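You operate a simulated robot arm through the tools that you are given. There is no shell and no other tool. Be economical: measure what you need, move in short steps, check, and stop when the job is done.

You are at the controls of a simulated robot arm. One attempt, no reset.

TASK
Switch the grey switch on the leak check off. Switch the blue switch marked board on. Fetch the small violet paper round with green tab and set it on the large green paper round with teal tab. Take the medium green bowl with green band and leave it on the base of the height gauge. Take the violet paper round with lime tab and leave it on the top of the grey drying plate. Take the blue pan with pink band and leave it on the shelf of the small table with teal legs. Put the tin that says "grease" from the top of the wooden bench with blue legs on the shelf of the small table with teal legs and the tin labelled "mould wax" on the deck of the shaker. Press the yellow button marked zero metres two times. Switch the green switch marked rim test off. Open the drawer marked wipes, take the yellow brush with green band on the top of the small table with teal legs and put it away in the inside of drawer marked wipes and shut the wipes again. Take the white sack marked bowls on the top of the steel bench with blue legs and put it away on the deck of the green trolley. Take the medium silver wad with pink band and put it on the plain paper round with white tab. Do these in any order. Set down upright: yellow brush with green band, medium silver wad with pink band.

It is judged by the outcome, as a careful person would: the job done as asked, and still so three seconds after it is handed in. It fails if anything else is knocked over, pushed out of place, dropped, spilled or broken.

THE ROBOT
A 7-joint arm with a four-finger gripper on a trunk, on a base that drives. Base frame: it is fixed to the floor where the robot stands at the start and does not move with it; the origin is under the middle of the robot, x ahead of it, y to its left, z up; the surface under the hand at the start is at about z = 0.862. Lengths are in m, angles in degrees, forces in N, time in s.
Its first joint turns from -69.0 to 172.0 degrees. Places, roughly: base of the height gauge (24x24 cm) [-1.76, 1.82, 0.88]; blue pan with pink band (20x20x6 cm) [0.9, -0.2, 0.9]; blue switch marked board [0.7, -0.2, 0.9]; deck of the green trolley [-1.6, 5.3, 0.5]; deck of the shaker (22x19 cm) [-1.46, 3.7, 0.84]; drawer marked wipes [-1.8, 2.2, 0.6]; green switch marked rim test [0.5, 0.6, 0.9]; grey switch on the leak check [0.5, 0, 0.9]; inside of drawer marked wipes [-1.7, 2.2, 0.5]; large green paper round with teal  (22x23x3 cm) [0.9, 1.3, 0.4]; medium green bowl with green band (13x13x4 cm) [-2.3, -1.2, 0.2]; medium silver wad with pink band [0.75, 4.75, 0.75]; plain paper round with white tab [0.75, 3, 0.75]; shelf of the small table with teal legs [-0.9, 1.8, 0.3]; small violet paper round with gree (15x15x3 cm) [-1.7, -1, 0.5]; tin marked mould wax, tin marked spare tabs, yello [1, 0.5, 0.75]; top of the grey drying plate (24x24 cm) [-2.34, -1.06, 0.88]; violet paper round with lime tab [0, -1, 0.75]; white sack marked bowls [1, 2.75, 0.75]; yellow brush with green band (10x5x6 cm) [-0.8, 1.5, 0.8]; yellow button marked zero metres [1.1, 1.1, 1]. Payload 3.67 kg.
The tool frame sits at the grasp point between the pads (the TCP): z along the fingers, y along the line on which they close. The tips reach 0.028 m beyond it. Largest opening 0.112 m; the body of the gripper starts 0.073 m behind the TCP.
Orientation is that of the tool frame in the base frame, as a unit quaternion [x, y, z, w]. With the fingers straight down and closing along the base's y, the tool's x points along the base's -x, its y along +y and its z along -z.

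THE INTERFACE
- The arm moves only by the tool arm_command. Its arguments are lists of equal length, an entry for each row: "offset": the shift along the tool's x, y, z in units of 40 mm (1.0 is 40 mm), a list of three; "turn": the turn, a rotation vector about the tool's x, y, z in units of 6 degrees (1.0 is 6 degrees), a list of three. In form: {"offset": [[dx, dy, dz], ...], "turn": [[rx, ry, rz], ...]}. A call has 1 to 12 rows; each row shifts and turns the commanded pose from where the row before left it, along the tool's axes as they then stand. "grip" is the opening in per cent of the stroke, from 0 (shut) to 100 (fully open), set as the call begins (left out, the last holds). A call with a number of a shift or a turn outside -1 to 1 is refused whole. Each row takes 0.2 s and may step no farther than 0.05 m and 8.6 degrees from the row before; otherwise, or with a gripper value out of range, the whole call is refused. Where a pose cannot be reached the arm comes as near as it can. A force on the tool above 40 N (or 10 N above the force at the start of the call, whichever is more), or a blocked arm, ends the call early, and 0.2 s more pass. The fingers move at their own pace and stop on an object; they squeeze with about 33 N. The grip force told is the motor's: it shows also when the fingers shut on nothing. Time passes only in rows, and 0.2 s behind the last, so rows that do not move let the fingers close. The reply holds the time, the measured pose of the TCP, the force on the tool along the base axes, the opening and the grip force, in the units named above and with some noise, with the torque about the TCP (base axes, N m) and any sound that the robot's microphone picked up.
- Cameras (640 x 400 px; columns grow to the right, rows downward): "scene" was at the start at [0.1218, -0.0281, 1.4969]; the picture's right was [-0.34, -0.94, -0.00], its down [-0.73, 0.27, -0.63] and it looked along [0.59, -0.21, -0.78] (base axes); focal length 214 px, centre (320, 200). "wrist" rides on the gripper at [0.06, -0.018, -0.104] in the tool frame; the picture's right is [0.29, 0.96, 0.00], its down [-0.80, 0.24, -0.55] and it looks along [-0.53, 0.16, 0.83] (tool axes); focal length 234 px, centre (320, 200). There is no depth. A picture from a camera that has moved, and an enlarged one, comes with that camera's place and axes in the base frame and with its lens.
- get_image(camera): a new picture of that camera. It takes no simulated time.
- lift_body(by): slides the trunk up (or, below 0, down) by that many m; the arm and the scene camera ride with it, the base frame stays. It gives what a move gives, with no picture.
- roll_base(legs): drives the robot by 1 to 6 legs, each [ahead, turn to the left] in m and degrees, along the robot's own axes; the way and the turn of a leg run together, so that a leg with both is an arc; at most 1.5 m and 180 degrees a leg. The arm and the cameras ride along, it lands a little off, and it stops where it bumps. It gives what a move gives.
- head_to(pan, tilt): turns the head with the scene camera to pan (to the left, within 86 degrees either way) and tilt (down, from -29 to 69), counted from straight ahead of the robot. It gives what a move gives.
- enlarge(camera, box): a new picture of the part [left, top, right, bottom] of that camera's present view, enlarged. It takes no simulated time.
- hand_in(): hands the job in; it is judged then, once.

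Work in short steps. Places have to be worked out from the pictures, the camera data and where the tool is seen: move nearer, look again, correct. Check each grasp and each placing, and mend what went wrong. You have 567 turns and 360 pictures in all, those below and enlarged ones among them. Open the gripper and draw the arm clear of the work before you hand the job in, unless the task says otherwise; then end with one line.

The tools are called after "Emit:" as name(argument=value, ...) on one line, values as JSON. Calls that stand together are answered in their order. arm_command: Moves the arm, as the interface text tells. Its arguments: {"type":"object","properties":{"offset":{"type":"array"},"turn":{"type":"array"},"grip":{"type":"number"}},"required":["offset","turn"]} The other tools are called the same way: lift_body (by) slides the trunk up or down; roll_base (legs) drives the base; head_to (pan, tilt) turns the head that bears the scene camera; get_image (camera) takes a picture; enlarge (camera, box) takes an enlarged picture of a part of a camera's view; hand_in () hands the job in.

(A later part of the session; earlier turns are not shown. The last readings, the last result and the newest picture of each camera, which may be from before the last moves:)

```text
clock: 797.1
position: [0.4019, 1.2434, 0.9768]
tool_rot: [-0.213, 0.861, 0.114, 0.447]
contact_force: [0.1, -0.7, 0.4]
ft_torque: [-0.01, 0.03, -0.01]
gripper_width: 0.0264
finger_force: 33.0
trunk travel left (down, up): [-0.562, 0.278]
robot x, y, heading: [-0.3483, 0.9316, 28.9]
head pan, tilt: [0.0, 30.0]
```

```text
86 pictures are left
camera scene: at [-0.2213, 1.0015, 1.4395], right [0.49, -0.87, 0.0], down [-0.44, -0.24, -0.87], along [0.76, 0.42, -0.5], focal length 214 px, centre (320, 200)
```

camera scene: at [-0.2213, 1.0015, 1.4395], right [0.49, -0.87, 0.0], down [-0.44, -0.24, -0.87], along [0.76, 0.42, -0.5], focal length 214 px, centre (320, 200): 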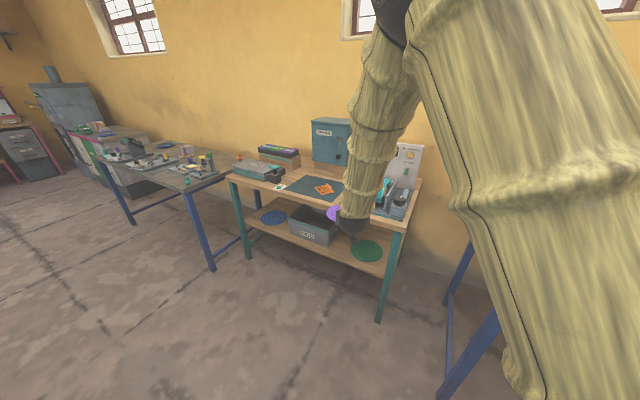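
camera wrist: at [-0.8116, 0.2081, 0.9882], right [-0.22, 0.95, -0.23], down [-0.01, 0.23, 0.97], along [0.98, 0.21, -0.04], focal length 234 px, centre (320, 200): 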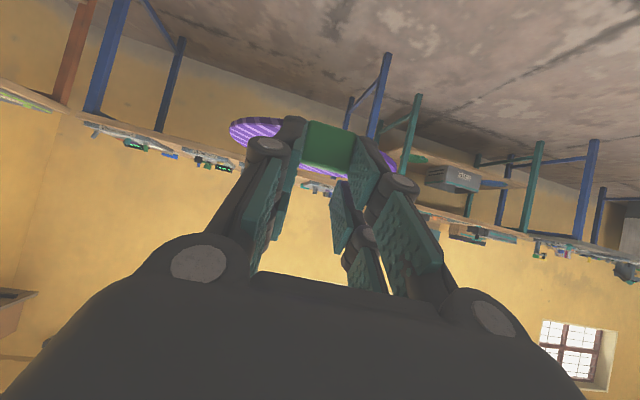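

Emit:
enlarge(camera="scene", box=[220, 150, 440, 330])

```text
2.22 times, centred on (330, 240) of scene
camera zoom: at [-0.2213, 1.0015, 1.4395], right [0.49, -0.87, 0.0], down [-0.44, -0.24, -0.87], along [0.76, 0.42, -0.5], focal length 477 px, centre (298, 111)
```

zoom: 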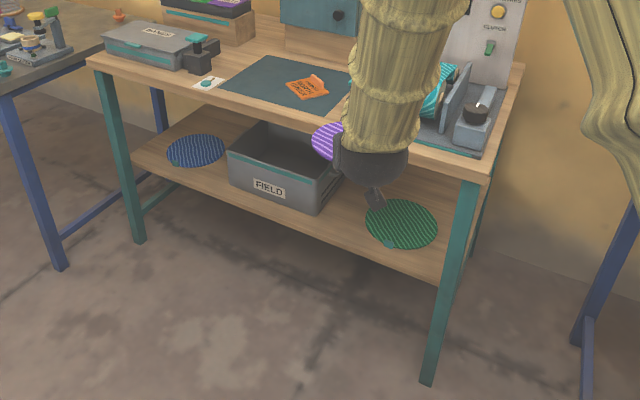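

Green round ≈(0.86,1.25), shelf z≈0.44; the FIELD bin lies to its left. Shift the hand right, lower the trunk, then look.

Emit:
arm_command(offset=[[0.234, -0.78, -0.342], [0.234, -0.78, -0.342], [0.234, -0.78, -0.342], [0.234, -0.78, -0.342], [0.234, -0.78, -0.342]], turn=[[0, 0, 0], [0, 0, 0], [0, 0, 0], [0, 0, 0], [0, 0, 0]])

Emit:
lift_body(by=-0.4)

Emit:
head_to(pan=0, tilt=22)

Emit:
get_image(camera="scene")

Emit:
get_image(camera="wrist")

```text
clock: 798.3
position: [0.4029, 1.0652, 0.978]
tool_rot: [-0.213, 0.861, 0.114, 0.448]
contact_force: [0.0, 0.5, -0.4]
ft_torque: [0.0, 0.01, 0.03]
gripper_width: 0.0264
finger_force: 33.3
trunk travel left (down, up): [-0.562, 0.278]
robot x, y, heading: [-0.3464, 0.9361, 29.1]
head pan, tilt: [0.0, 30.0]
```

```text
clock: 802.2
position: [0.4023, 1.0663, 0.5767]
tool_rot: [-0.213, 0.861, 0.113, 0.448]
contact_force: [-0.1, 0.9, -0.6]
ft_torque: [-0.02, 0.04, -0.02]
gripper_width: 0.0265
finger_force: 32.7
trunk travel left (down, up): [-0.162, 0.678]
robot x, y, heading: [-0.3425, 0.9357, 29.2]
head pan, tilt: [0.0, 30.0]
```

```text
clock: 802.9
position: [0.403, 1.0668, 0.5764]
tool_rot: [-0.213, 0.861, 0.113, 0.447]
contact_force: [-0.8, -0.8, -0.4]
ft_torque: [0.02, -0.04, 0.04]
gripper_width: 0.0263
finger_force: 32.7
trunk travel left (down, up): [-0.162, 0.678]
robot x, y, heading: [-0.3468, 0.9386, 29.1]
head pan, tilt: [0.0, 22.0]
```

```text
84 pictures are left
camera scene: at [-0.2192, 1.0025, 1.0523], right [0.49, -0.87, 0.0], down [-0.33, -0.18, -0.93], along [0.81, 0.45, -0.38], focal length 214 px, centre (320, 200)
```

scene: 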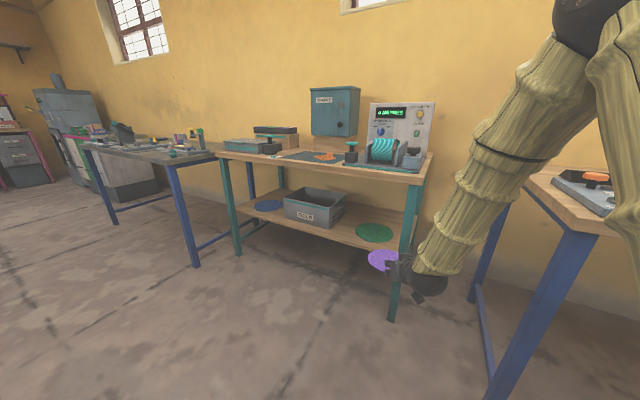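

```text
83 pictures are left
camera wrist: at [0.3049, 0.9957, 0.5882], right [-0.59, 0.77, -0.23], down [-0.11, 0.21, 0.97], along [0.8, 0.6, -0.04], focal length 234 px, centre (320, 200)
```

wrist: 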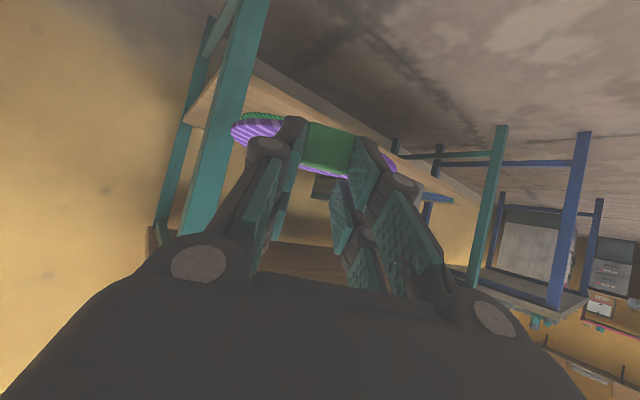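

Emit:
enlarge(camera="scene", box=[330, 190, 450, 300])

```text
3.64 times, centred on (390, 245) of scene
camera zoom: at [-0.2192, 1.0025, 1.0523], right [0.49, -0.87, 0.0], down [-0.33, -0.18, -0.93], along [0.81, 0.45, -0.38], focal length 780 px, centre (66, 36)
```

zoom: 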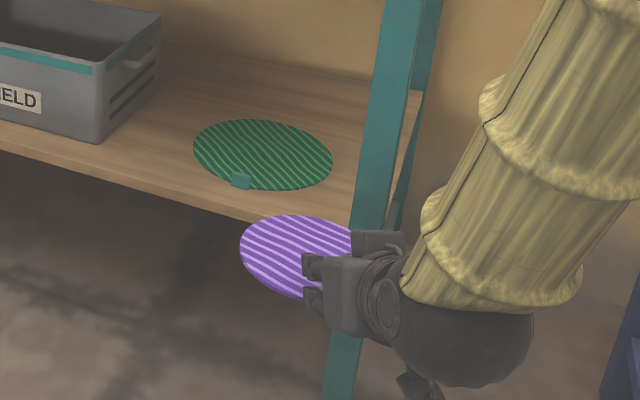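

Green round ≈(0.93,1.266), shelf z≈0.37. Drive forward 0.3 m with the round between shelf and top.

Emit:
roll_base(legs=[[0.3, 0]])

Emit:
get_image(camera="scene")

Emit:
get_image(camera="wrist")

```text
clock: 804.9
position: [0.6597, 1.2122, 0.578]
tool_rot: [-0.214, 0.861, 0.114, 0.448]
contact_force: [0.5, 0.3, -0.5]
ft_torque: [0.0, -0.02, 0.01]
gripper_width: 0.0264
finger_force: 32.5
trunk travel left (down, up): [-0.162, 0.678]
robot x, y, heading: [-0.0887, 1.0792, 29.4]
head pan, tilt: [0.0, 22.0]
```

```text
81 pictures are left
camera scene: at [0.0387, 1.1466, 1.0524], right [0.49, -0.87, 0.0], down [-0.33, -0.18, -0.93], along [0.81, 0.45, -0.37], focal length 214 px, centre (320, 200)
```

scene: 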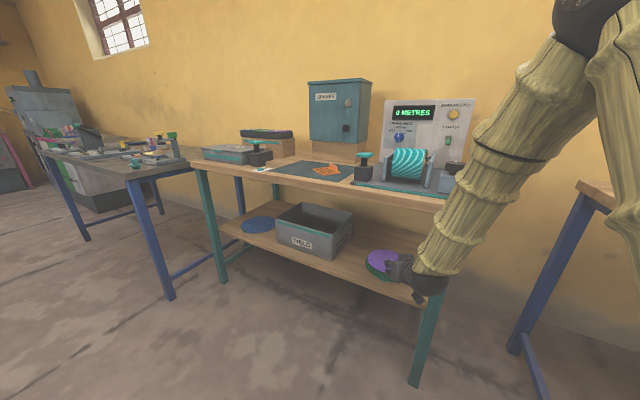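

```text
80 pictures are left
camera wrist: at [0.5629, 1.1408, 0.5883], right [-0.6, 0.77, -0.23], down [-0.11, 0.21, 0.97], along [0.8, 0.6, -0.04], focal length 234 px, centre (320, 200)
```

wrist: 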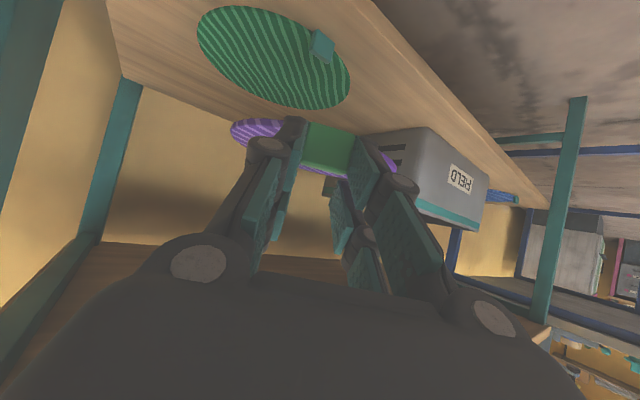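

Consistent. Extend the arm to bring the violet round over the green one.

Emit:
arm_command(offset=[[-0.52, -0.405, 0.736], [-0.52, -0.405, 0.736], [-0.52, -0.405, 0.736], [-0.52, -0.405, 0.736], [-0.52, -0.405, 0.736]], turn=[[0, 0, 0], [0, 0, 0], [0, 0, 0], [0, 0, 0], [0, 0, 0]])

Emit:
enlarge(camera="scene", box=[330, 160, 530, 320])

Emit:
get_image(camera="wrist")

```text
clock: 806.1
position: [0.8317, 1.2231, 0.5748]
tool_rot: [-0.219, 0.864, 0.114, 0.44]
contact_force: [1.8, 0.2, 0.0]
ft_torque: [-0.01, 0.01, -0.07]
gripper_width: 0.0268
finger_force: 33.5
trunk travel left (down, up): [-0.162, 0.678]
robot x, y, heading: [-0.09, 1.0753, 29.1]
head pan, tilt: [0.0, 22.0]
```

```text
2.50 times, centred on (430, 240) of scene
camera zoom: at [0.0239, 1.1441, 1.0523], right [0.49, -0.87, 0.01], down [-0.32, -0.18, -0.93], along [0.81, 0.45, -0.36], focal length 536 px, centre (45, 100)
```

zoom: 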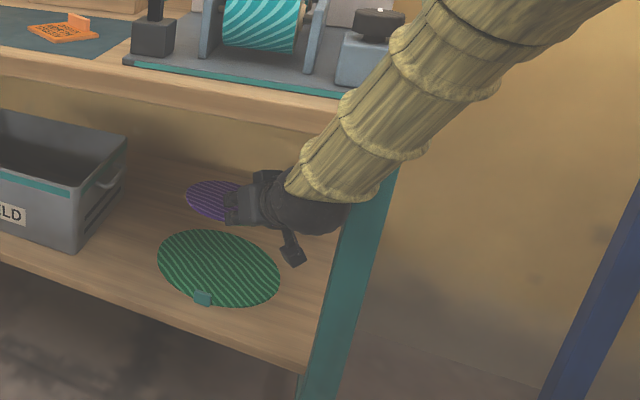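

```text
78 pictures are left
camera wrist: at [0.735, 1.1521, 0.5873], right [-0.61, 0.76, -0.23], down [-0.09, 0.22, 0.97], along [0.79, 0.61, -0.06], focal length 234 px, centre (320, 200)
```

wrist: 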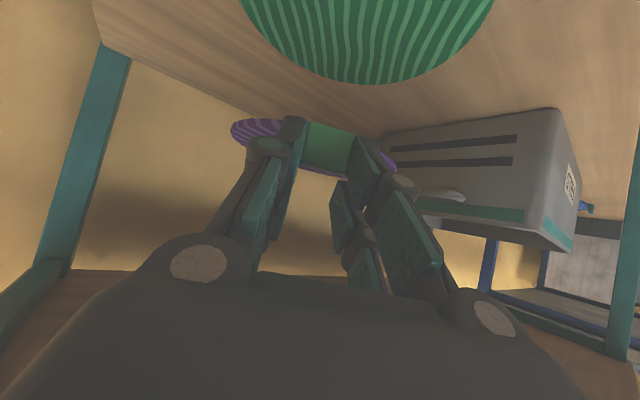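

The forearm is pressing against the table edge at this height. Back out, go lower first, then extend again.

Emit:
arm_command(offset=[[0.52, 0.405, -0.736], [0.52, 0.405, -0.736], [0.52, 0.405, -0.736], [0.52, 0.405, -0.736], [0.4, 0, 0.28], [0.5, 0, 0.35]], turn=[[0, 0, 0], [0, 0, 0], [0, 0, 0], [0, 0, 0], [0, 0, 0], [0, 0, 0]])

Emit:
lift_body(by=-0.08)

Emit:
get_image(camera="scene")

```text
clock: 807.5
position: [0.6995, 1.2141, 0.5344]
tool_rot: [-0.214, 0.861, 0.114, 0.448]
contact_force: [0.2, 0.1, -0.2]
ft_torque: [-0.03, 0.03, 0.03]
gripper_width: 0.0263
finger_force: 32.7
trunk travel left (down, up): [-0.162, 0.678]
robot x, y, heading: [-0.0867, 1.0793, 29.1]
head pan, tilt: [0.0, 22.0]
```

```text
clock: 808.6
position: [0.7001, 1.2138, 0.4545]
tool_rot: [-0.213, 0.861, 0.114, 0.448]
contact_force: [0.3, 1.0, 8.0]
ft_torque: [0.29, -0.68, 0.04]
gripper_width: 0.0262
finger_force: 33.5
trunk travel left (down, up): [-0.082, 0.758]
robot x, y, heading: [-0.0864, 1.078, 29.3]
head pan, tilt: [0.0, 22.0]
```

```text
77 pictures are left
camera scene: at [0.0381, 1.1468, 0.9726], right [0.49, -0.87, 0.0], down [-0.33, -0.18, -0.93], along [0.81, 0.45, -0.37], focal length 214 px, centre (320, 200)
```

scene: 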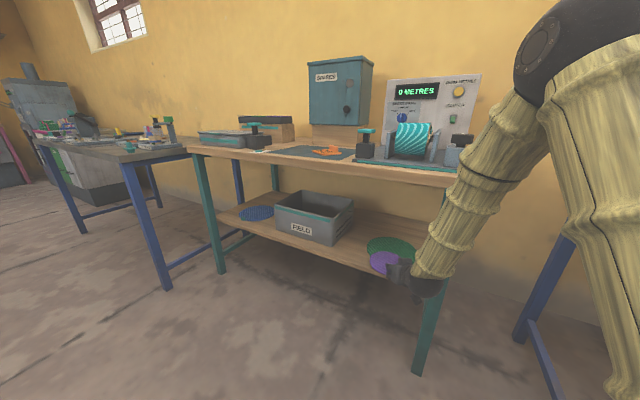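

The round touched the shelf edge region: so shelf z≈0.40 and the green round centre ≈(0.895,1.258). Raise 3 cm and extend 12.5 cm.

Emit:
arm_command(offset=[[-0.61, 0, -0.43], [-0.41, -0.32, 0.585], [-0.41, -0.32, 0.585], [-0.41, -0.32, 0.585], [-0.41, -0.32, 0.585]], turn=[[0, 0, 0], [0, 0, 0], [0, 0, 0], [0, 0, 0], [0, 0, 0]])

Emit:
enlarge(camera="scene", box=[340, 180, 500, 310])

Emit:
get_image(camera="wrist")

```text
clock: 809.9
position: [0.8255, 1.2228, 0.4818]
tool_rot: [-0.214, 0.861, 0.114, 0.448]
contact_force: [-1.4, 0.2, 0.5]
ft_torque: [-0.03, 0.01, -0.02]
gripper_width: 0.0268
finger_force: 32.7
trunk travel left (down, up): [-0.082, 0.758]
robot x, y, heading: [-0.0868, 1.0761, 28.9]
head pan, tilt: [0.0, 22.0]
```

```text
3.08 times, centred on (420, 245) of scene
camera zoom: at [0.0386, 1.1468, 0.9723], right [0.49, -0.87, 0.0], down [-0.33, -0.18, -0.93], along [0.81, 0.45, -0.37], focal length 660 px, centre (12, 62)
```

zoom: 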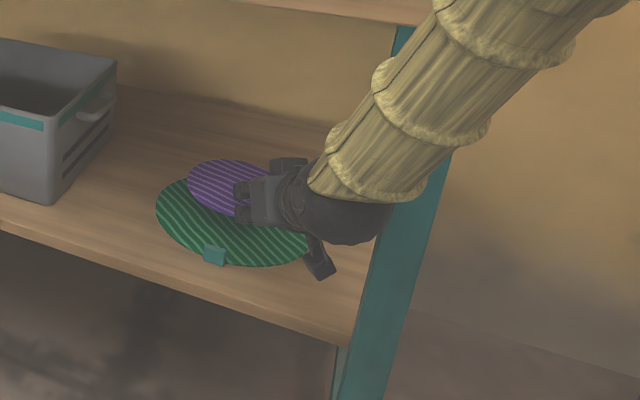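

```text
75 pictures are left
camera wrist: at [0.728, 1.1513, 0.4939], right [-0.6, 0.77, -0.23], down [-0.11, 0.21, 0.97], along [0.8, 0.6, -0.04], focal length 234 px, centre (320, 200)
```

wrist: 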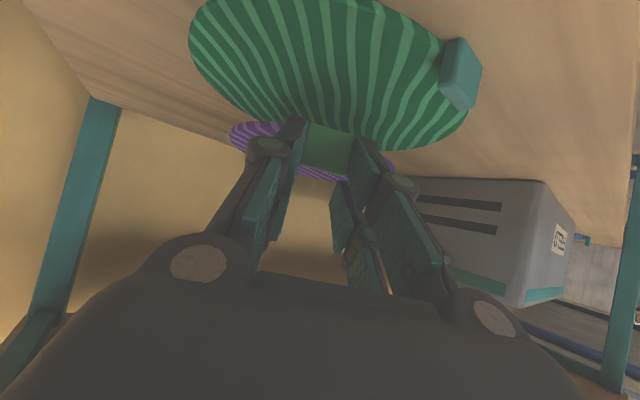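

Violet is ~2.5 cm too far. Pull back that much, then lower gently.

Emit:
arm_command(offset=[[0.36, 0, -0.51], [0.3, 0, 0.21], [0.15, 0, 0.1]], turn=[[0, 0, 0], [0, 0, 0], [0, 0, 0]])

Emit:
arm_command(offset=[[0.08, 0, 0.06], [0.08, 0, 0.06], [0.08, 0, 0.06]], turn=[[0, 0, 0], [0, 0, 0], [0, 0, 0]])

Emit:
enlarge(camera="scene", box=[340, 180, 500, 310])

```text
clock: 810.6
position: [0.8035, 1.2104, 0.4618]
tool_rot: [-0.214, 0.861, 0.114, 0.447]
contact_force: [0.2, 0.1, -1.0]
ft_torque: [-0.03, -0.01, 0.0]
gripper_width: 0.0267
finger_force: 33.3
trunk travel left (down, up): [-0.082, 0.758]
robot x, y, heading: [-0.0838, 1.0828, 29.3]
head pan, tilt: [0.0, 22.0]
```

```text
clock: 811.5
position: [0.8024, 1.2109, 0.4475]
tool_rot: [-0.214, 0.861, 0.114, 0.447]
contact_force: [0.0, -0.4, -0.4]
ft_torque: [-0.03, 0.05, 0.01]
gripper_width: 0.0265
finger_force: 32.9
trunk travel left (down, up): [-0.082, 0.758]
robot x, y, heading: [-0.0864, 1.083, 29.2]
head pan, tilt: [0.0, 22.0]
```

```text
3.08 times, centred on (420, 245) of scene
camera zoom: at [0.0386, 1.1468, 0.9724], right [0.49, -0.87, 0.0], down [-0.33, -0.18, -0.93], along [0.81, 0.45, -0.37], focal length 660 px, centre (12, 62)
```

zoom: 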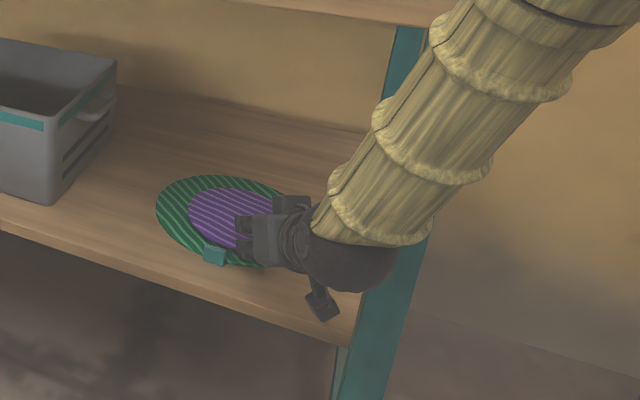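

Centred over the green round. Continue lowering in small steps.

Emit:
arm_command(offset=[[0.08, 0, 0.06], [0.08, 0, 0.06], [0.08, 0, 0.06]], turn=[[0, 0, 0], [0, 0, 0], [0, 0, 0]])

Emit:
arm_command(offset=[[0.06, 0, 0.04], [0.06, 0, 0.04]], turn=[[0, 0, 0], [0, 0, 0]])

Emit:
enlarge(camera="wrist", box=[140, 0, 540, 220])

```text
clock: 812.2
position: [0.8024, 1.2107, 0.4415]
tool_rot: [-0.213, 0.86, 0.114, 0.449]
contact_force: [-3.2, -3.0, 16.7]
ft_torque: [-0.05, -0.03, -0.02]
gripper_width: 0.0268
finger_force: 32.4
trunk travel left (down, up): [-0.082, 0.758]
robot x, y, heading: [-0.0877, 1.08, 29.2]
head pan, tilt: [0.0, 22.0]
```

```text
clock: 812.8
position: [0.8035, 1.2109, 0.4397]
tool_rot: [-0.213, 0.858, 0.114, 0.452]
contact_force: [-0.8, -0.9, 21.4]
ft_torque: [0.03, -0.16, 0.04]
gripper_width: 0.0266
finger_force: 33.1
trunk travel left (down, up): [-0.082, 0.758]
robot x, y, heading: [-0.0868, 1.081, 29.1]
head pan, tilt: [0.0, 22.0]
stopped in row 2: the force on the tool passed its limit at 43 N (the readings are from after the stop); the commanded pose is now the measured one
```

```text
1.60 times, centred on (340, 110) of wrist
camera zoom: at [0.7075, 1.1412, 0.45], right [-0.59, 0.77, -0.23], down [-0.12, 0.2, 0.97], along [0.8, 0.6, -0.03], focal length 375 px, centre (288, 344)
```

zoom: 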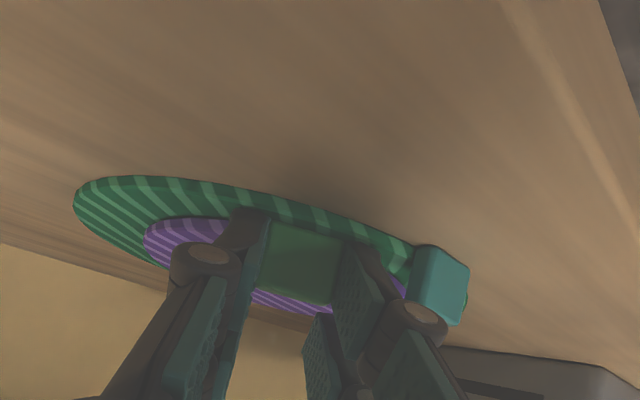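

Contact made, violet lies on the green round. Open slightly (35 %) to avoid the teal tab, and withdraw.

Emit:
arm_command(offset=[[-0.05, 0, -0.03], [0, 0, 0], [0, 0, 0]], turn=[[0, 0, 0], [0, 0, 0], [0, 0, 0]], grip=36)

Emit:
arm_command(offset=[[0, 0, -0.4], [0, 0, -0.6], [0.4, 0.3, -0.6], [0.4, 0.3, -0.6], [0.4, 0.3, -0.6]], turn=[[0, 0, 0], [0, 0, 0], [0, 0, 0], [0, 0, 0], [0, 0, 0]])

Emit:
enlarge(camera="scene", box=[340, 180, 500, 310])

Emit:
get_image(camera="wrist")

```text
clock: 813.6
position: [0.8049, 1.2109, 0.4395]
tool_rot: [-0.213, 0.859, 0.114, 0.451]
contact_force: [2.0, 1.5, 11.9]
ft_torque: [0.16, -0.14, -0.02]
gripper_width: 0.0413
finger_force: 0.0
trunk travel left (down, up): [-0.082, 0.758]
robot x, y, heading: [-0.0872, 1.0798, 29.1]
head pan, tilt: [0.0, 22.0]
```

```text
clock: 814.8
position: [0.6824, 1.1872, 0.4638]
tool_rot: [-0.214, 0.86, 0.115, 0.45]
contact_force: [-0.9, 0.1, 0.1]
ft_torque: [-0.03, -0.04, -0.02]
gripper_width: 0.0404
finger_force: 0.0
trunk travel left (down, up): [-0.082, 0.758]
robot x, y, heading: [-0.0871, 1.0801, 29.3]
head pan, tilt: [0.0, 22.0]
```

```text
3.08 times, centred on (420, 245) of scene
camera zoom: at [0.0388, 1.1467, 0.9723], right [0.49, -0.87, 0.0], down [-0.33, -0.18, -0.93], along [0.81, 0.45, -0.37], focal length 660 px, centre (12, 62)
```

zoom: 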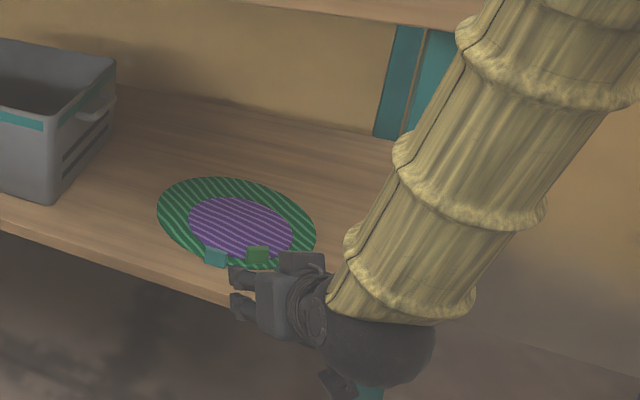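

```text
71 pictures are left
camera wrist: at [0.5852, 1.1167, 0.4731], right [-0.59, 0.77, -0.23], down [-0.11, 0.21, 0.97], along [0.8, 0.6, -0.04], focal length 234 px, centre (320, 200)
```

wrist: 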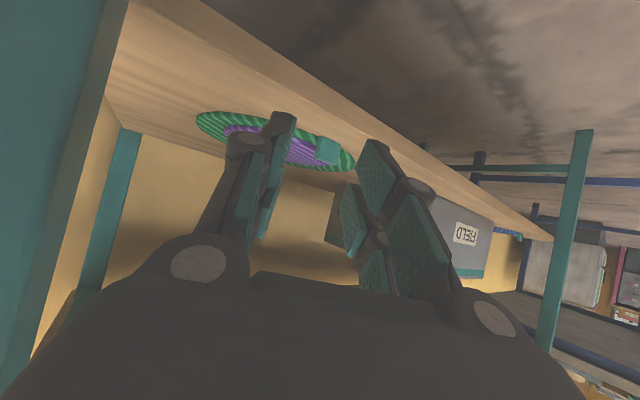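

Violet round sits centred on the green one. Back out, raise, and drive to the right-hand bench for the lime-tab round.

Emit:
roll_base(legs=[[-0.35, 0]])

Emit:
lift_body(by=0.4)

Emit:
lift_body(by=0.15)

Emit:
roll_base(legs=[[0, -98], [1.02, 0], [0, -11]])

Emit:
head_to(pan=-5, tilt=42)

Emit:
get_image(camera="scene")

```text
clock: 817.0
position: [0.375, 1.0139, 0.4631]
tool_rot: [-0.212, 0.86, 0.114, 0.45]
contact_force: [-0.2, -0.4, 0.4]
ft_torque: [0.0, 0.02, 0.03]
gripper_width: 0.0403
finger_force: 0.1
trunk travel left (down, up): [-0.082, 0.758]
robot x, y, heading: [-0.3958, 0.9068, 28.8]
head pan, tilt: [0.0, 22.0]
```

```text
clock: 820.9
position: [0.3761, 1.014, 0.8631]
tool_rot: [-0.212, 0.86, 0.114, 0.45]
contact_force: [-0.4, 0.3, 0.5]
ft_torque: [-0.02, -0.02, 0.01]
gripper_width: 0.0405
finger_force: 0.0
trunk travel left (down, up): [-0.482, 0.358]
robot x, y, heading: [-0.3946, 0.9092, 29.1]
head pan, tilt: [0.0, 22.0]
```

```text
clock: 822.6
position: [0.375, 1.0139, 1.0121]
tool_rot: [-0.212, 0.86, 0.113, 0.45]
contact_force: [-0.2, -0.5, 0.5]
ft_torque: [-0.01, -0.01, 0.01]
gripper_width: 0.04
finger_force: 0.1
trunk travel left (down, up): [-0.632, 0.208]
robot x, y, heading: [-0.3952, 0.9094, 29.2]
head pan, tilt: [0.0, 22.0]
```

```text
clock: 832.7
position: [-0.1655, -0.7967, 1.013]
tool_rot: [0.573, 0.676, -0.298, 0.356]
contact_force: [-1.2, 0.2, 0.0]
ft_torque: [0.0, 0.0, 0.03]
gripper_width: 0.0405
finger_force: 0.1
trunk travel left (down, up): [-0.632, 0.208]
robot x, y, heading: [-0.0224, -0.0355, -79.3]
head pan, tilt: [0.0, 22.0]
```

```text
clock: 833.5
position: [-0.1647, -0.7981, 1.0129]
tool_rot: [0.573, 0.676, -0.298, 0.356]
contact_force: [0.6, 0.1, -0.1]
ft_torque: [-0.01, 0.0, 0.0]
gripper_width: 0.0404
finger_force: 0.0
trunk travel left (down, up): [-0.632, 0.208]
robot x, y, heading: [-0.0212, -0.0335, -79.0]
head pan, tilt: [-5.0, 42.0]
```

```text
70 pictures are left
camera scene: at [-0.0054, -0.1683, 1.4913], right [-1.0, -0.1, 0.0], down [-0.07, 0.67, -0.74], along [0.07, -0.74, -0.67], focal length 214 px, centre (320, 200)
```

scene: 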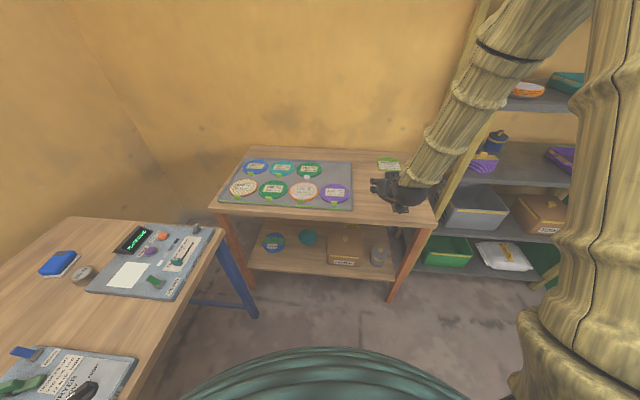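

Emit:
enlarge(camera="scene", box=[220, 150, 380, 220])

Emit:
get_image(camera="wrist")

```text
4.00 times, centred on (300, 185) of scene
camera zoom: at [-0.0054, -0.1683, 1.4913], right [-1.0, -0.1, 0.0], down [-0.07, 0.67, -0.74], along [0.07, -0.74, -0.67], focal length 858 px, centre (400, 260)
```

zoom: 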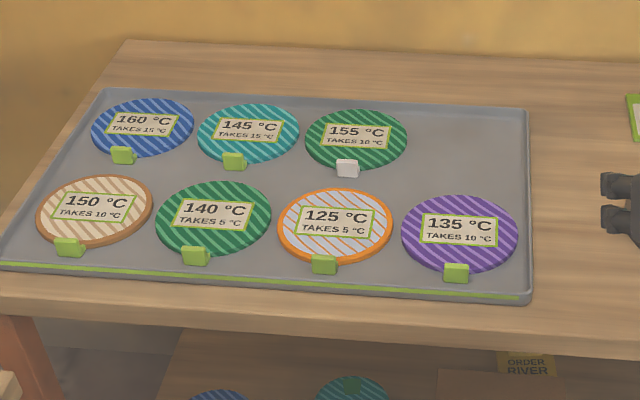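

```text
68 pictures are left
camera wrist: at [-0.2024, -0.6812, 1.0233], right [0.92, 0.32, -0.23], down [0.23, 0.04, 0.97], along [0.32, -0.95, -0.04], focal length 234 px, centre (320, 200)
```

wrist: 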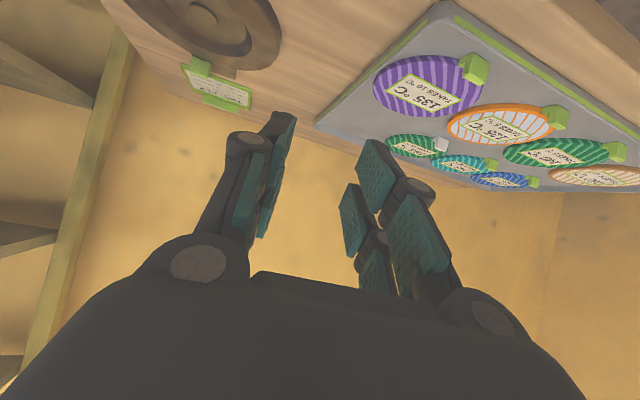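

Violet round "135 °C" with lime tab at (−0.003,−0.871,0.841). Raise the arm, lower the trunk for posture, and square the heading.

Emit:
arm_command(offset=[[-0.8, 0, -0.57], [-0.8, 0, -0.57], [-0.4, 0, -0.28]], turn=[[0.7, 0, 0.48], [0.67, 0, 0.47], [0, 0, 0]], grip=55)

Emit:
lift_body(by=-0.17)

Emit:
arm_command(offset=[[0, 0.9, 0], [0, 0.9, 0], [0, 0.9, 0], [0, 0.9, 0]], turn=[[0, 0, 0], [0, 0, 0], [0, 0, 0], [0, 0, 0]])

Emit:
get_image(camera="wrist")

```text
clock: 834.4
position: [-0.1654, -0.7956, 1.1127]
tool_rot: [0.631, 0.622, -0.328, 0.328]
contact_force: [0.4, 0.2, 0.0]
ft_torque: [0.0, -0.01, 0.02]
gripper_width: 0.0618
finger_force: 0.0
trunk travel left (down, up): [-0.632, 0.208]
robot x, y, heading: [-0.0234, -0.0317, -79.2]
head pan, tilt: [-5.0, 42.0]
```

```text
clock: 836.3
position: [-0.1654, -0.796, 0.9403]
tool_rot: [0.63, 0.623, -0.328, 0.328]
contact_force: [0.0, 0.1, 0.2]
ft_torque: [-0.01, -0.02, 0.02]
gripper_width: 0.0614
finger_force: 0.0
trunk travel left (down, up): [-0.462, 0.378]
robot x, y, heading: [-0.025, -0.0323, -79.3]
head pan, tilt: [-5.0, 42.0]
```

```text
clock: 837.3
position: [-0.0306, -0.7999, 0.9416]
tool_rot: [0.642, 0.614, -0.319, 0.331]
contact_force: [0.5, 0.6, -0.6]
ft_torque: [-0.02, -0.04, 0.02]
gripper_width: 0.0614
finger_force: 0.0
trunk travel left (down, up): [-0.462, 0.378]
robot x, y, heading: [-0.0197, -0.0302, -79.1]
head pan, tilt: [-5.0, 42.0]
```

```text
67 pictures are left
camera wrist: at [-0.0455, -0.6786, 0.952], right [0.97, 0.14, -0.2], down [0.21, -0.01, 0.98], along [0.13, -0.99, -0.04], focal length 234 px, centre (320, 200)
```

wrist: 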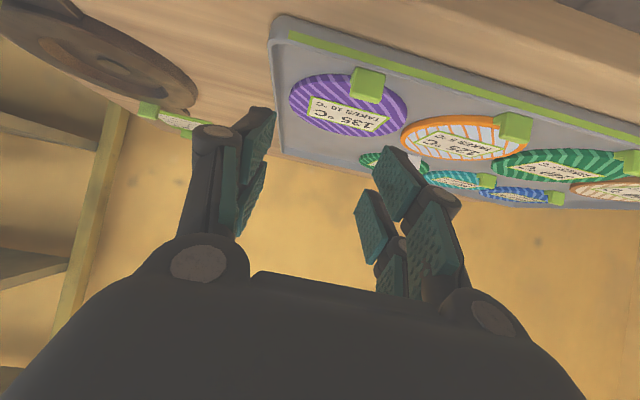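

Tab ≈(−0.003,−0.865,0.843). Approach to 4 cm short.

Emit:
arm_command(offset=[[0.5, 0.33, 0.69], [0.5, 0.33, 0.69]], turn=[[0, 0, 0], [0, 0, 0]])

Emit:
enlarge(camera="wrist", box=[200, 40, 440, 200])

```text
clock: 838.1
position: [-0.0116, -0.8312, 0.9008]
tool_rot: [0.656, 0.593, -0.309, 0.35]
contact_force: [-0.5, -0.3, -0.5]
ft_torque: [0.03, 0.0, -0.02]
gripper_width: 0.0616
finger_force: 0.0
trunk travel left (down, up): [-0.462, 0.378]
robot x, y, heading: [-0.0257, -0.0321, -79.5]
head pan, tilt: [-5.0, 42.0]
stopped in row 2: the arm was blocked; the commanded pose is now the measured one
```

```text
2.50 times, centred on (320, 120) of wrist
camera zoom: at [-0.0248, -0.7086, 0.9085], right [0.98, 0.11, -0.15], down [0.15, 0.0, 0.99], along [0.11, -0.99, -0.02], focal length 585 px, centre (320, 400)
```

zoom: 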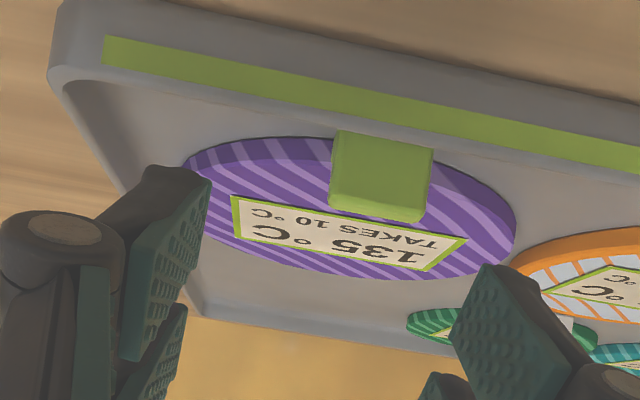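

Joint limit again. Lift clear, turn the base 8° right so the hand heading matches the base, and re-approach.

Emit:
arm_command(offset=[[-0.5, 0, -0.9], [-0.5, 0, -0.9]], turn=[[0, 0, 0], [0, 0, 0]])

Emit:
roll_base(legs=[[0, -9]])

Emit:
get_image(camera="wrist")

```text
clock: 838.7
position: [-0.0126, -0.7929, 0.9721]
tool_rot: [0.654, 0.595, -0.311, 0.349]
contact_force: [0.1, -0.2, -0.2]
ft_torque: [0.01, -0.02, 0.0]
gripper_width: 0.0617
finger_force: 0.1
trunk travel left (down, up): [-0.462, 0.378]
robot x, y, heading: [-0.0228, -0.036, -79.5]
head pan, tilt: [-5.0, 42.0]
```

```text
clock: 839.7
position: [-0.1353, -0.7854, 0.9721]
tool_rot: [0.699, 0.542, -0.336, 0.323]
contact_force: [-0.1, 0.7, 0.5]
ft_torque: [-0.01, -0.04, 0.02]
gripper_width: 0.0617
finger_force: 0.1
trunk travel left (down, up): [-0.462, 0.378]
robot x, y, heading: [-0.0204, -0.0319, -88.5]
head pan, tilt: [-5.0, 42.0]
```

```text
65 pictures are left
camera wrist: at [-0.1295, -0.6626, 0.9809], right [0.99, -0.04, -0.15], down [0.15, -0.03, 0.99], along [-0.05, -1.0, -0.02], focal length 234 px, centre (320, 200)
```

wrist: 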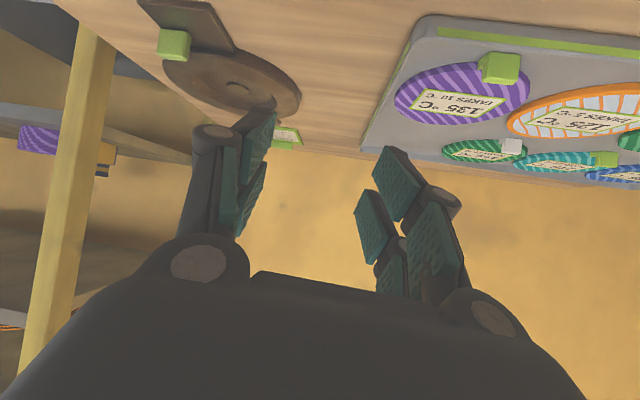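

Square the hand to heading −90° with no roll, and move to 5 cm before the tab.

Emit:
arm_command(offset=[[0, 0, 0], [0, 0, 0], [0.35, 0.825, 0.46], [0.35, 0.825, 0.46], [0.35, 0.825, 0.46], [0.35, 0.825, 0.46]], turn=[[-0.58, 0, -0.89], [-0.57, 0, -0.89], [0, 0, 0], [0, 0, 0], [0, 0, 0], [0, 0, 0]])

Emit:
enlarge(camera="wrist", box=[200, 20, 440, 200])

```text
clock: 841.3
position: [-0.0329, -0.8302, 0.9279]
tool_rot: [0.659, 0.579, -0.31, 0.366]
contact_force: [-0.1, 0.9, 1.0]
ft_torque: [-0.02, 0.01, -0.01]
gripper_width: 0.0616
finger_force: 0.0
trunk travel left (down, up): [-0.462, 0.378]
robot x, y, heading: [-0.0244, -0.0322, -88.3]
head pan, tilt: [-5.0, 42.0]
stopped in row 6: the arm was blocked; the commanded pose is now the measured one
```

```text
2.22 times, centred on (320, 110) of wrist
camera zoom: at [-0.045, -0.7083, 0.9324], right [0.99, 0.1, -0.12], down [0.12, 0.02, 0.99], along [0.1, -1.0, 0.01], focal length 520 px, centre (320, 400)
```

zoom: 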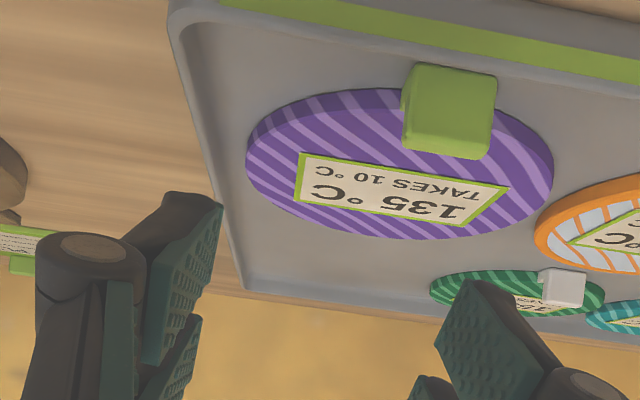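

Perhaps the elbow touches the yellow rack at right. Look.

Emit:
head_to(pan=-40, tilt=15)

Emit:
get_image(camera="scene")

```text
clock: 842.3
position: [-0.0346, -0.8313, 0.9274]
tool_rot: [0.658, 0.58, -0.31, 0.366]
contact_force: [0.6, 0.2, 0.0]
ft_torque: [-0.01, 0.01, -0.01]
gripper_width: 0.0618
finger_force: 0.1
trunk travel left (down, up): [-0.462, 0.378]
robot x, y, heading: [-0.023, -0.0338, -88.7]
head pan, tilt: [-40.0, 15.0]
```

```text
63 pictures are left
camera scene: at [-0.0795, -0.1589, 1.3637], right [-0.78, 0.62, 0.0], down [0.16, 0.2, -0.97], along [-0.6, -0.76, -0.26], focal length 214 px, centre (320, 200)
```

scene: 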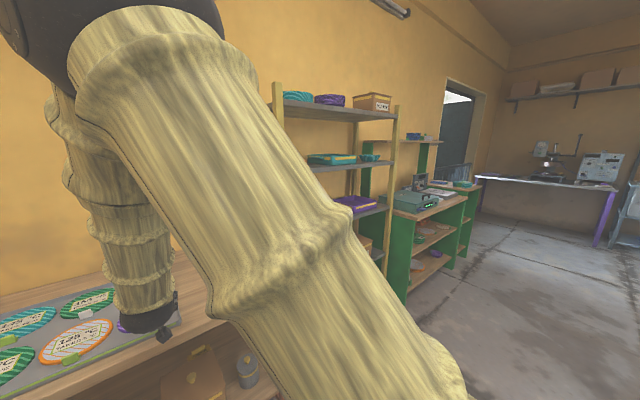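

No contact there: it's a joint limit from too short a reach. Back the base off 0.16 m and extend instead.

Emit:
arm_command(offset=[[-0.3, 0, -0.5]], turn=[[0, 0, 0]])

Emit:
roll_base(legs=[[-0.16, 0]])

Emit:
arm_command(offset=[[0, 0, 0], [0, 0, 0.9], [0, 0, 0.9]], turn=[[-0.5, 0, -0.6], [0, 0, 0], [0, 0, 0]])

Emit:
get_image(camera="wrist")

```text
clock: 842.7
position: [-0.033, -0.8172, 0.9476]
tool_rot: [0.657, 0.582, -0.312, 0.365]
contact_force: [-1.3, -0.2, -0.2]
ft_torque: [0.01, 0.04, 0.01]
gripper_width: 0.0619
finger_force: 0.0
trunk travel left (down, up): [-0.462, 0.378]
robot x, y, heading: [-0.0227, -0.0324, -88.5]
head pan, tilt: [-40.0, 15.0]
```

```text
clock: 844.2
position: [-0.0363, -0.657, 0.9467]
tool_rot: [0.657, 0.581, -0.312, 0.365]
contact_force: [-0.8, 1.0, -0.6]
ft_torque: [0.04, 0.0, 0.01]
gripper_width: 0.0612
finger_force: 0.1
trunk travel left (down, up): [-0.462, 0.378]
robot x, y, heading: [-0.0288, 0.1302, -88.8]
head pan, tilt: [-40.0, 15.0]
```

```text
clock: 845.0
position: [-0.0328, -0.7203, 0.9082]
tool_rot: [0.629, 0.61, -0.307, 0.371]
contact_force: [-0.1, -0.5, 0.0]
ft_torque: [0.0, -0.01, -0.01]
gripper_width: 0.0616
finger_force: 0.0
trunk travel left (down, up): [-0.462, 0.378]
robot x, y, heading: [-0.0266, 0.1253, -88.5]
head pan, tilt: [-40.0, 15.0]
```

```text
62 pictures are left
camera wrist: at [-0.054, -0.5991, 0.9119], right [0.97, 0.17, -0.15], down [0.15, 0.04, 0.99], along [0.18, -0.98, 0.01], focal length 234 px, centre (320, 200)
```

wrist: 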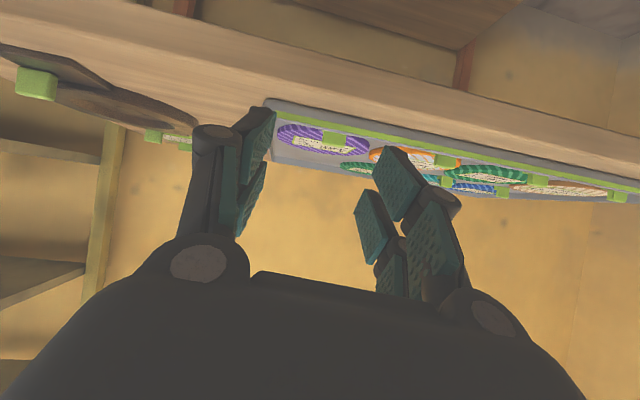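

Better posture. Fix the roll and approach the tab.

Emit:
arm_command(offset=[[0, 0, 0], [-0.2, 0.23, 0.88], [-0.2, 0.23, 0.88], [-0.2, 0.23, 0.88]], turn=[[0.63, 0, -0.64], [0, 0, 0], [0, 0, 0], [0, 0, 0]])

Emit:
enlarge(camera="wrist", box=[200, 40, 440, 220])

```text
clock: 846.2
position: [-0.0501, -0.8346, 0.8855]
tool_rot: [0.652, 0.588, -0.325, 0.352]
contact_force: [-0.3, 0.3, -1.4]
ft_torque: [-0.01, -0.03, 0.03]
gripper_width: 0.0617
finger_force: 0.2
trunk travel left (down, up): [-0.462, 0.378]
robot x, y, heading: [-0.0296, 0.1256, -88.6]
head pan, tilt: [-40.0, 15.0]
stopped in row 4: the arm was blocked; the commanded pose is now the measured one
```

```text
2.22 times, centred on (320, 130) of wrist
camera zoom: at [-0.0607, -0.712, 0.8902], right [0.98, 0.1, -0.17], down [0.17, 0.02, 0.99], along [0.1, -1.0, 0.01], focal length 520 px, centre (320, 356)
```

zoom: 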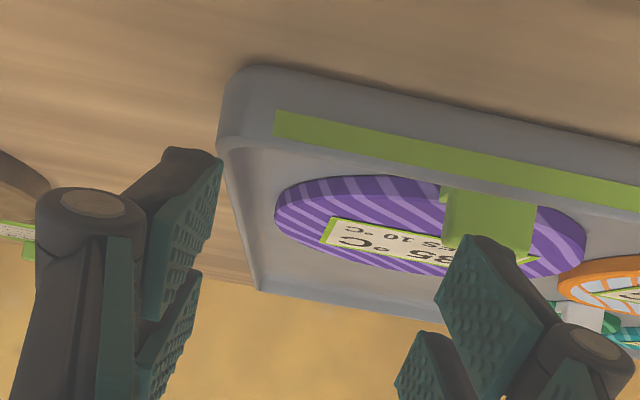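

Blocked on its left again; use the proven geometry: lift, turn the base 18° left so the target lies ~18° to the right.

Emit:
arm_command(offset=[[-0.5, 0, -0.9], [-0.6, 0, -0.7], [-0.4, 0, -0.3]], turn=[[0, 0, 0], [0, 0, 0], [0, 0, 0]])

Emit:
roll_base(legs=[[0, 18]])

Emit:
get_image(camera="wrist")

```text
clock: 847.2
position: [-0.077, -0.802, 0.9078]
tool_rot: [0.679, 0.588, -0.295, 0.326]
contact_force: [0.8, 0.7, 0.6]
ft_torque: [-0.01, 0.0, 0.0]
gripper_width: 0.0616
finger_force: 0.1
trunk travel left (down, up): [-0.462, 0.378]
robot x, y, heading: [-0.0293, 0.1272, -88.6]
head pan, tilt: [-40.0, 15.0]
stopped in row 3: the arm was blocked; the commanded pose is now the measured one
```

```text
clock: 848.6
position: [0.2131, -0.7708, 0.9092]
tool_rot: [0.579, 0.686, -0.242, 0.368]
contact_force: [-0.5, -0.2, -0.2]
ft_torque: [-0.04, 0.0, -0.06]
gripper_width: 0.0617
finger_force: 0.0
trunk travel left (down, up): [-0.462, 0.378]
robot x, y, heading: [-0.0293, 0.1247, -70.5]
head pan, tilt: [-40.0, 15.0]
```

```text
60 pictures are left
camera wrist: at [0.1686, -0.6586, 0.9238], right [0.91, 0.38, -0.14], down [0.15, -0.02, 0.99], along [0.37, -0.92, -0.08], focal length 234 px, centre (320, 200)
```

wrist: 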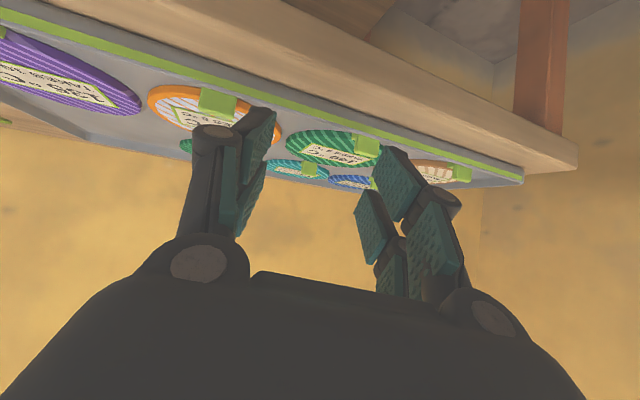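

Move right over the violet round while levelling the roll (heading about −80°).

Emit:
arm_command(offset=[[0, 0, 0], [-0.09, -0.9, -0.16], [-0.09, -0.9, -0.16], [-0.09, -0.9, -0.16], [-0.09, -0.9, -0.16], [-0.09, -0.9, -0.16], [-0.09, -0.9, -0.16]], turn=[[0.85, 0, -0.48], [0, 0, 0], [0, 0, 0], [0, 0, 0], [0, 0, 0], [0, 0, 0], [0, 0, 0]])

Emit:
get_image(camera="wrist")

```text
clock: 850.2
position: [-0.0027, -0.7927, 0.9491]
tool_rot: [0.577, 0.689, -0.281, 0.337]
contact_force: [0.3, 0.4, 0.2]
ft_torque: [-0.01, -0.04, 0.0]
gripper_width: 0.0613
finger_force: 0.2
trunk travel left (down, up): [-0.462, 0.378]
robot x, y, heading: [-0.0261, 0.1257, -70.5]
head pan, tilt: [-40.0, 15.0]
```

```text
59 pictures are left
camera wrist: at [-0.0416, -0.6776, 0.9662], right [0.91, 0.34, -0.23], down [0.24, -0.01, 0.97], along [0.33, -0.94, -0.09], focal length 234 px, centre (320, 200)
```

wrist: 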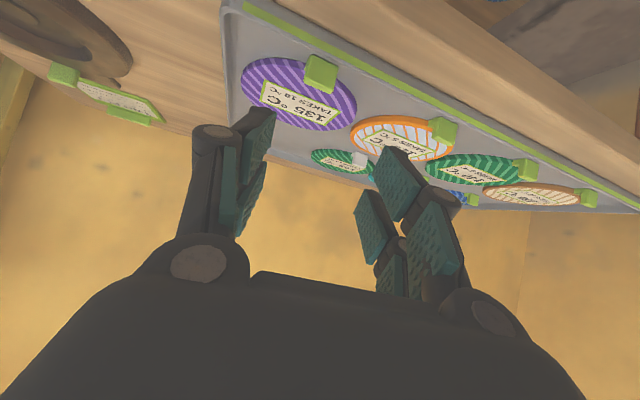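

Good posture now. Approach two-thirds of the way.

Emit:
arm_command(offset=[[0.31, -0.11, 0.89], [0.31, -0.11, 0.89]], turn=[[0, 0, 0], [0, 0, 0]])

Emit:
enlarge(camera="wrist", box=[200, 40, 440, 220])

```text
clock: 850.8
position: [-0.0041, -0.8349, 0.8854]
tool_rot: [0.577, 0.689, -0.281, 0.337]
contact_force: [-0.5, -1.1, 1.0]
ft_torque: [0.0, 0.0, -0.01]
gripper_width: 0.0615
finger_force: 0.2
trunk travel left (down, up): [-0.462, 0.378]
robot x, y, heading: [-0.0294, 0.1274, -70.5]
head pan, tilt: [-40.0, 15.0]
```

```text
2.22 times, centred on (320, 130) of wrist
camera zoom: at [-0.043, -0.7203, 0.9021], right [0.91, 0.34, -0.23], down [0.24, -0.01, 0.97], along [0.33, -0.94, -0.09], focal length 520 px, centre (320, 356)
```

zoom: 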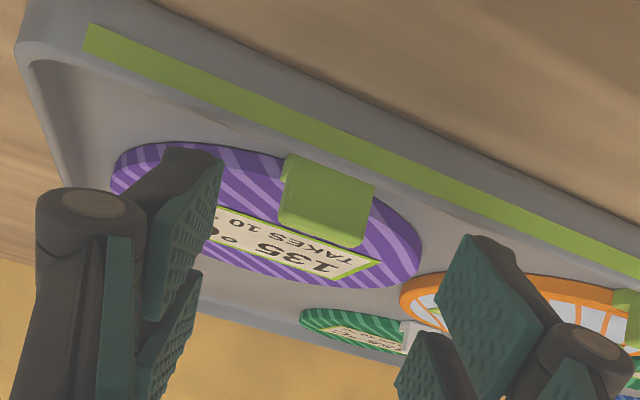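

On target. Final approach and close.

Emit:
arm_command(offset=[[0.13, -0.02, 0.52], [0.1, -0.02, 0.52]], turn=[[0, 0, 0], [0, 0, 0]])

Emit:
arm_command(offset=[[0, 0, 0], [0, 0, 0], [0, 0, 0]], turn=[[0, 0, 0], [0, 0, 0], [0, 0, 0]], grip=0)

Emit:
enlarge(camera="wrist", box=[200, 40, 440, 220])

```text
clock: 851.3
position: [0.0007, -0.8621, 0.8771]
tool_rot: [0.572, 0.685, -0.288, 0.347]
contact_force: [-2.7, -0.7, 45.1]
ft_torque: [-0.96, -0.16, 1.47]
gripper_width: 0.0284
finger_force: 27.0
trunk travel left (down, up): [-0.462, 0.378]
robot x, y, heading: [-0.0254, 0.1275, -70.4]
head pan, tilt: [-40.0, 15.0]
stopped in row 2: the force on the tool passed its limit at 52 N (the readings are from after the stop); the commanded pose is now the measured one
```

```text
clock: 851.9
position: [0.0013, -0.8653, 0.8756]
tool_rot: [0.573, 0.682, -0.292, 0.349]
contact_force: [0.4, -8.5, 22.1]
ft_torque: [-0.42, -0.02, 0.03]
gripper_width: 0.006
finger_force: 32.8
trunk travel left (down, up): [-0.462, 0.378]
robot x, y, heading: [-0.0248, 0.1287, -70.3]
head pan, tilt: [-40.0, 15.0]
stopped in row 2: the force on the tool passed its limit at 60 N (the readings are from after the stop); the commanded pose is now the measured one
```

```text
2.22 times, centred on (320, 130) of wrist
camera zoom: at [-0.0387, -0.7481, 0.8897], right [0.91, 0.33, -0.23], down [0.24, 0.02, 0.97], along [0.33, -0.94, -0.06], focal length 520 px, centre (320, 356)
```

zoom: 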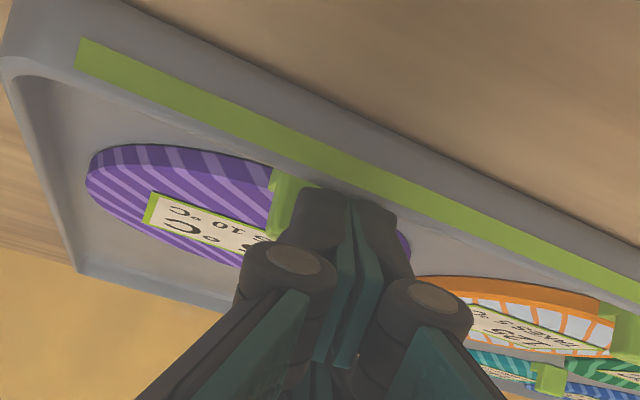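

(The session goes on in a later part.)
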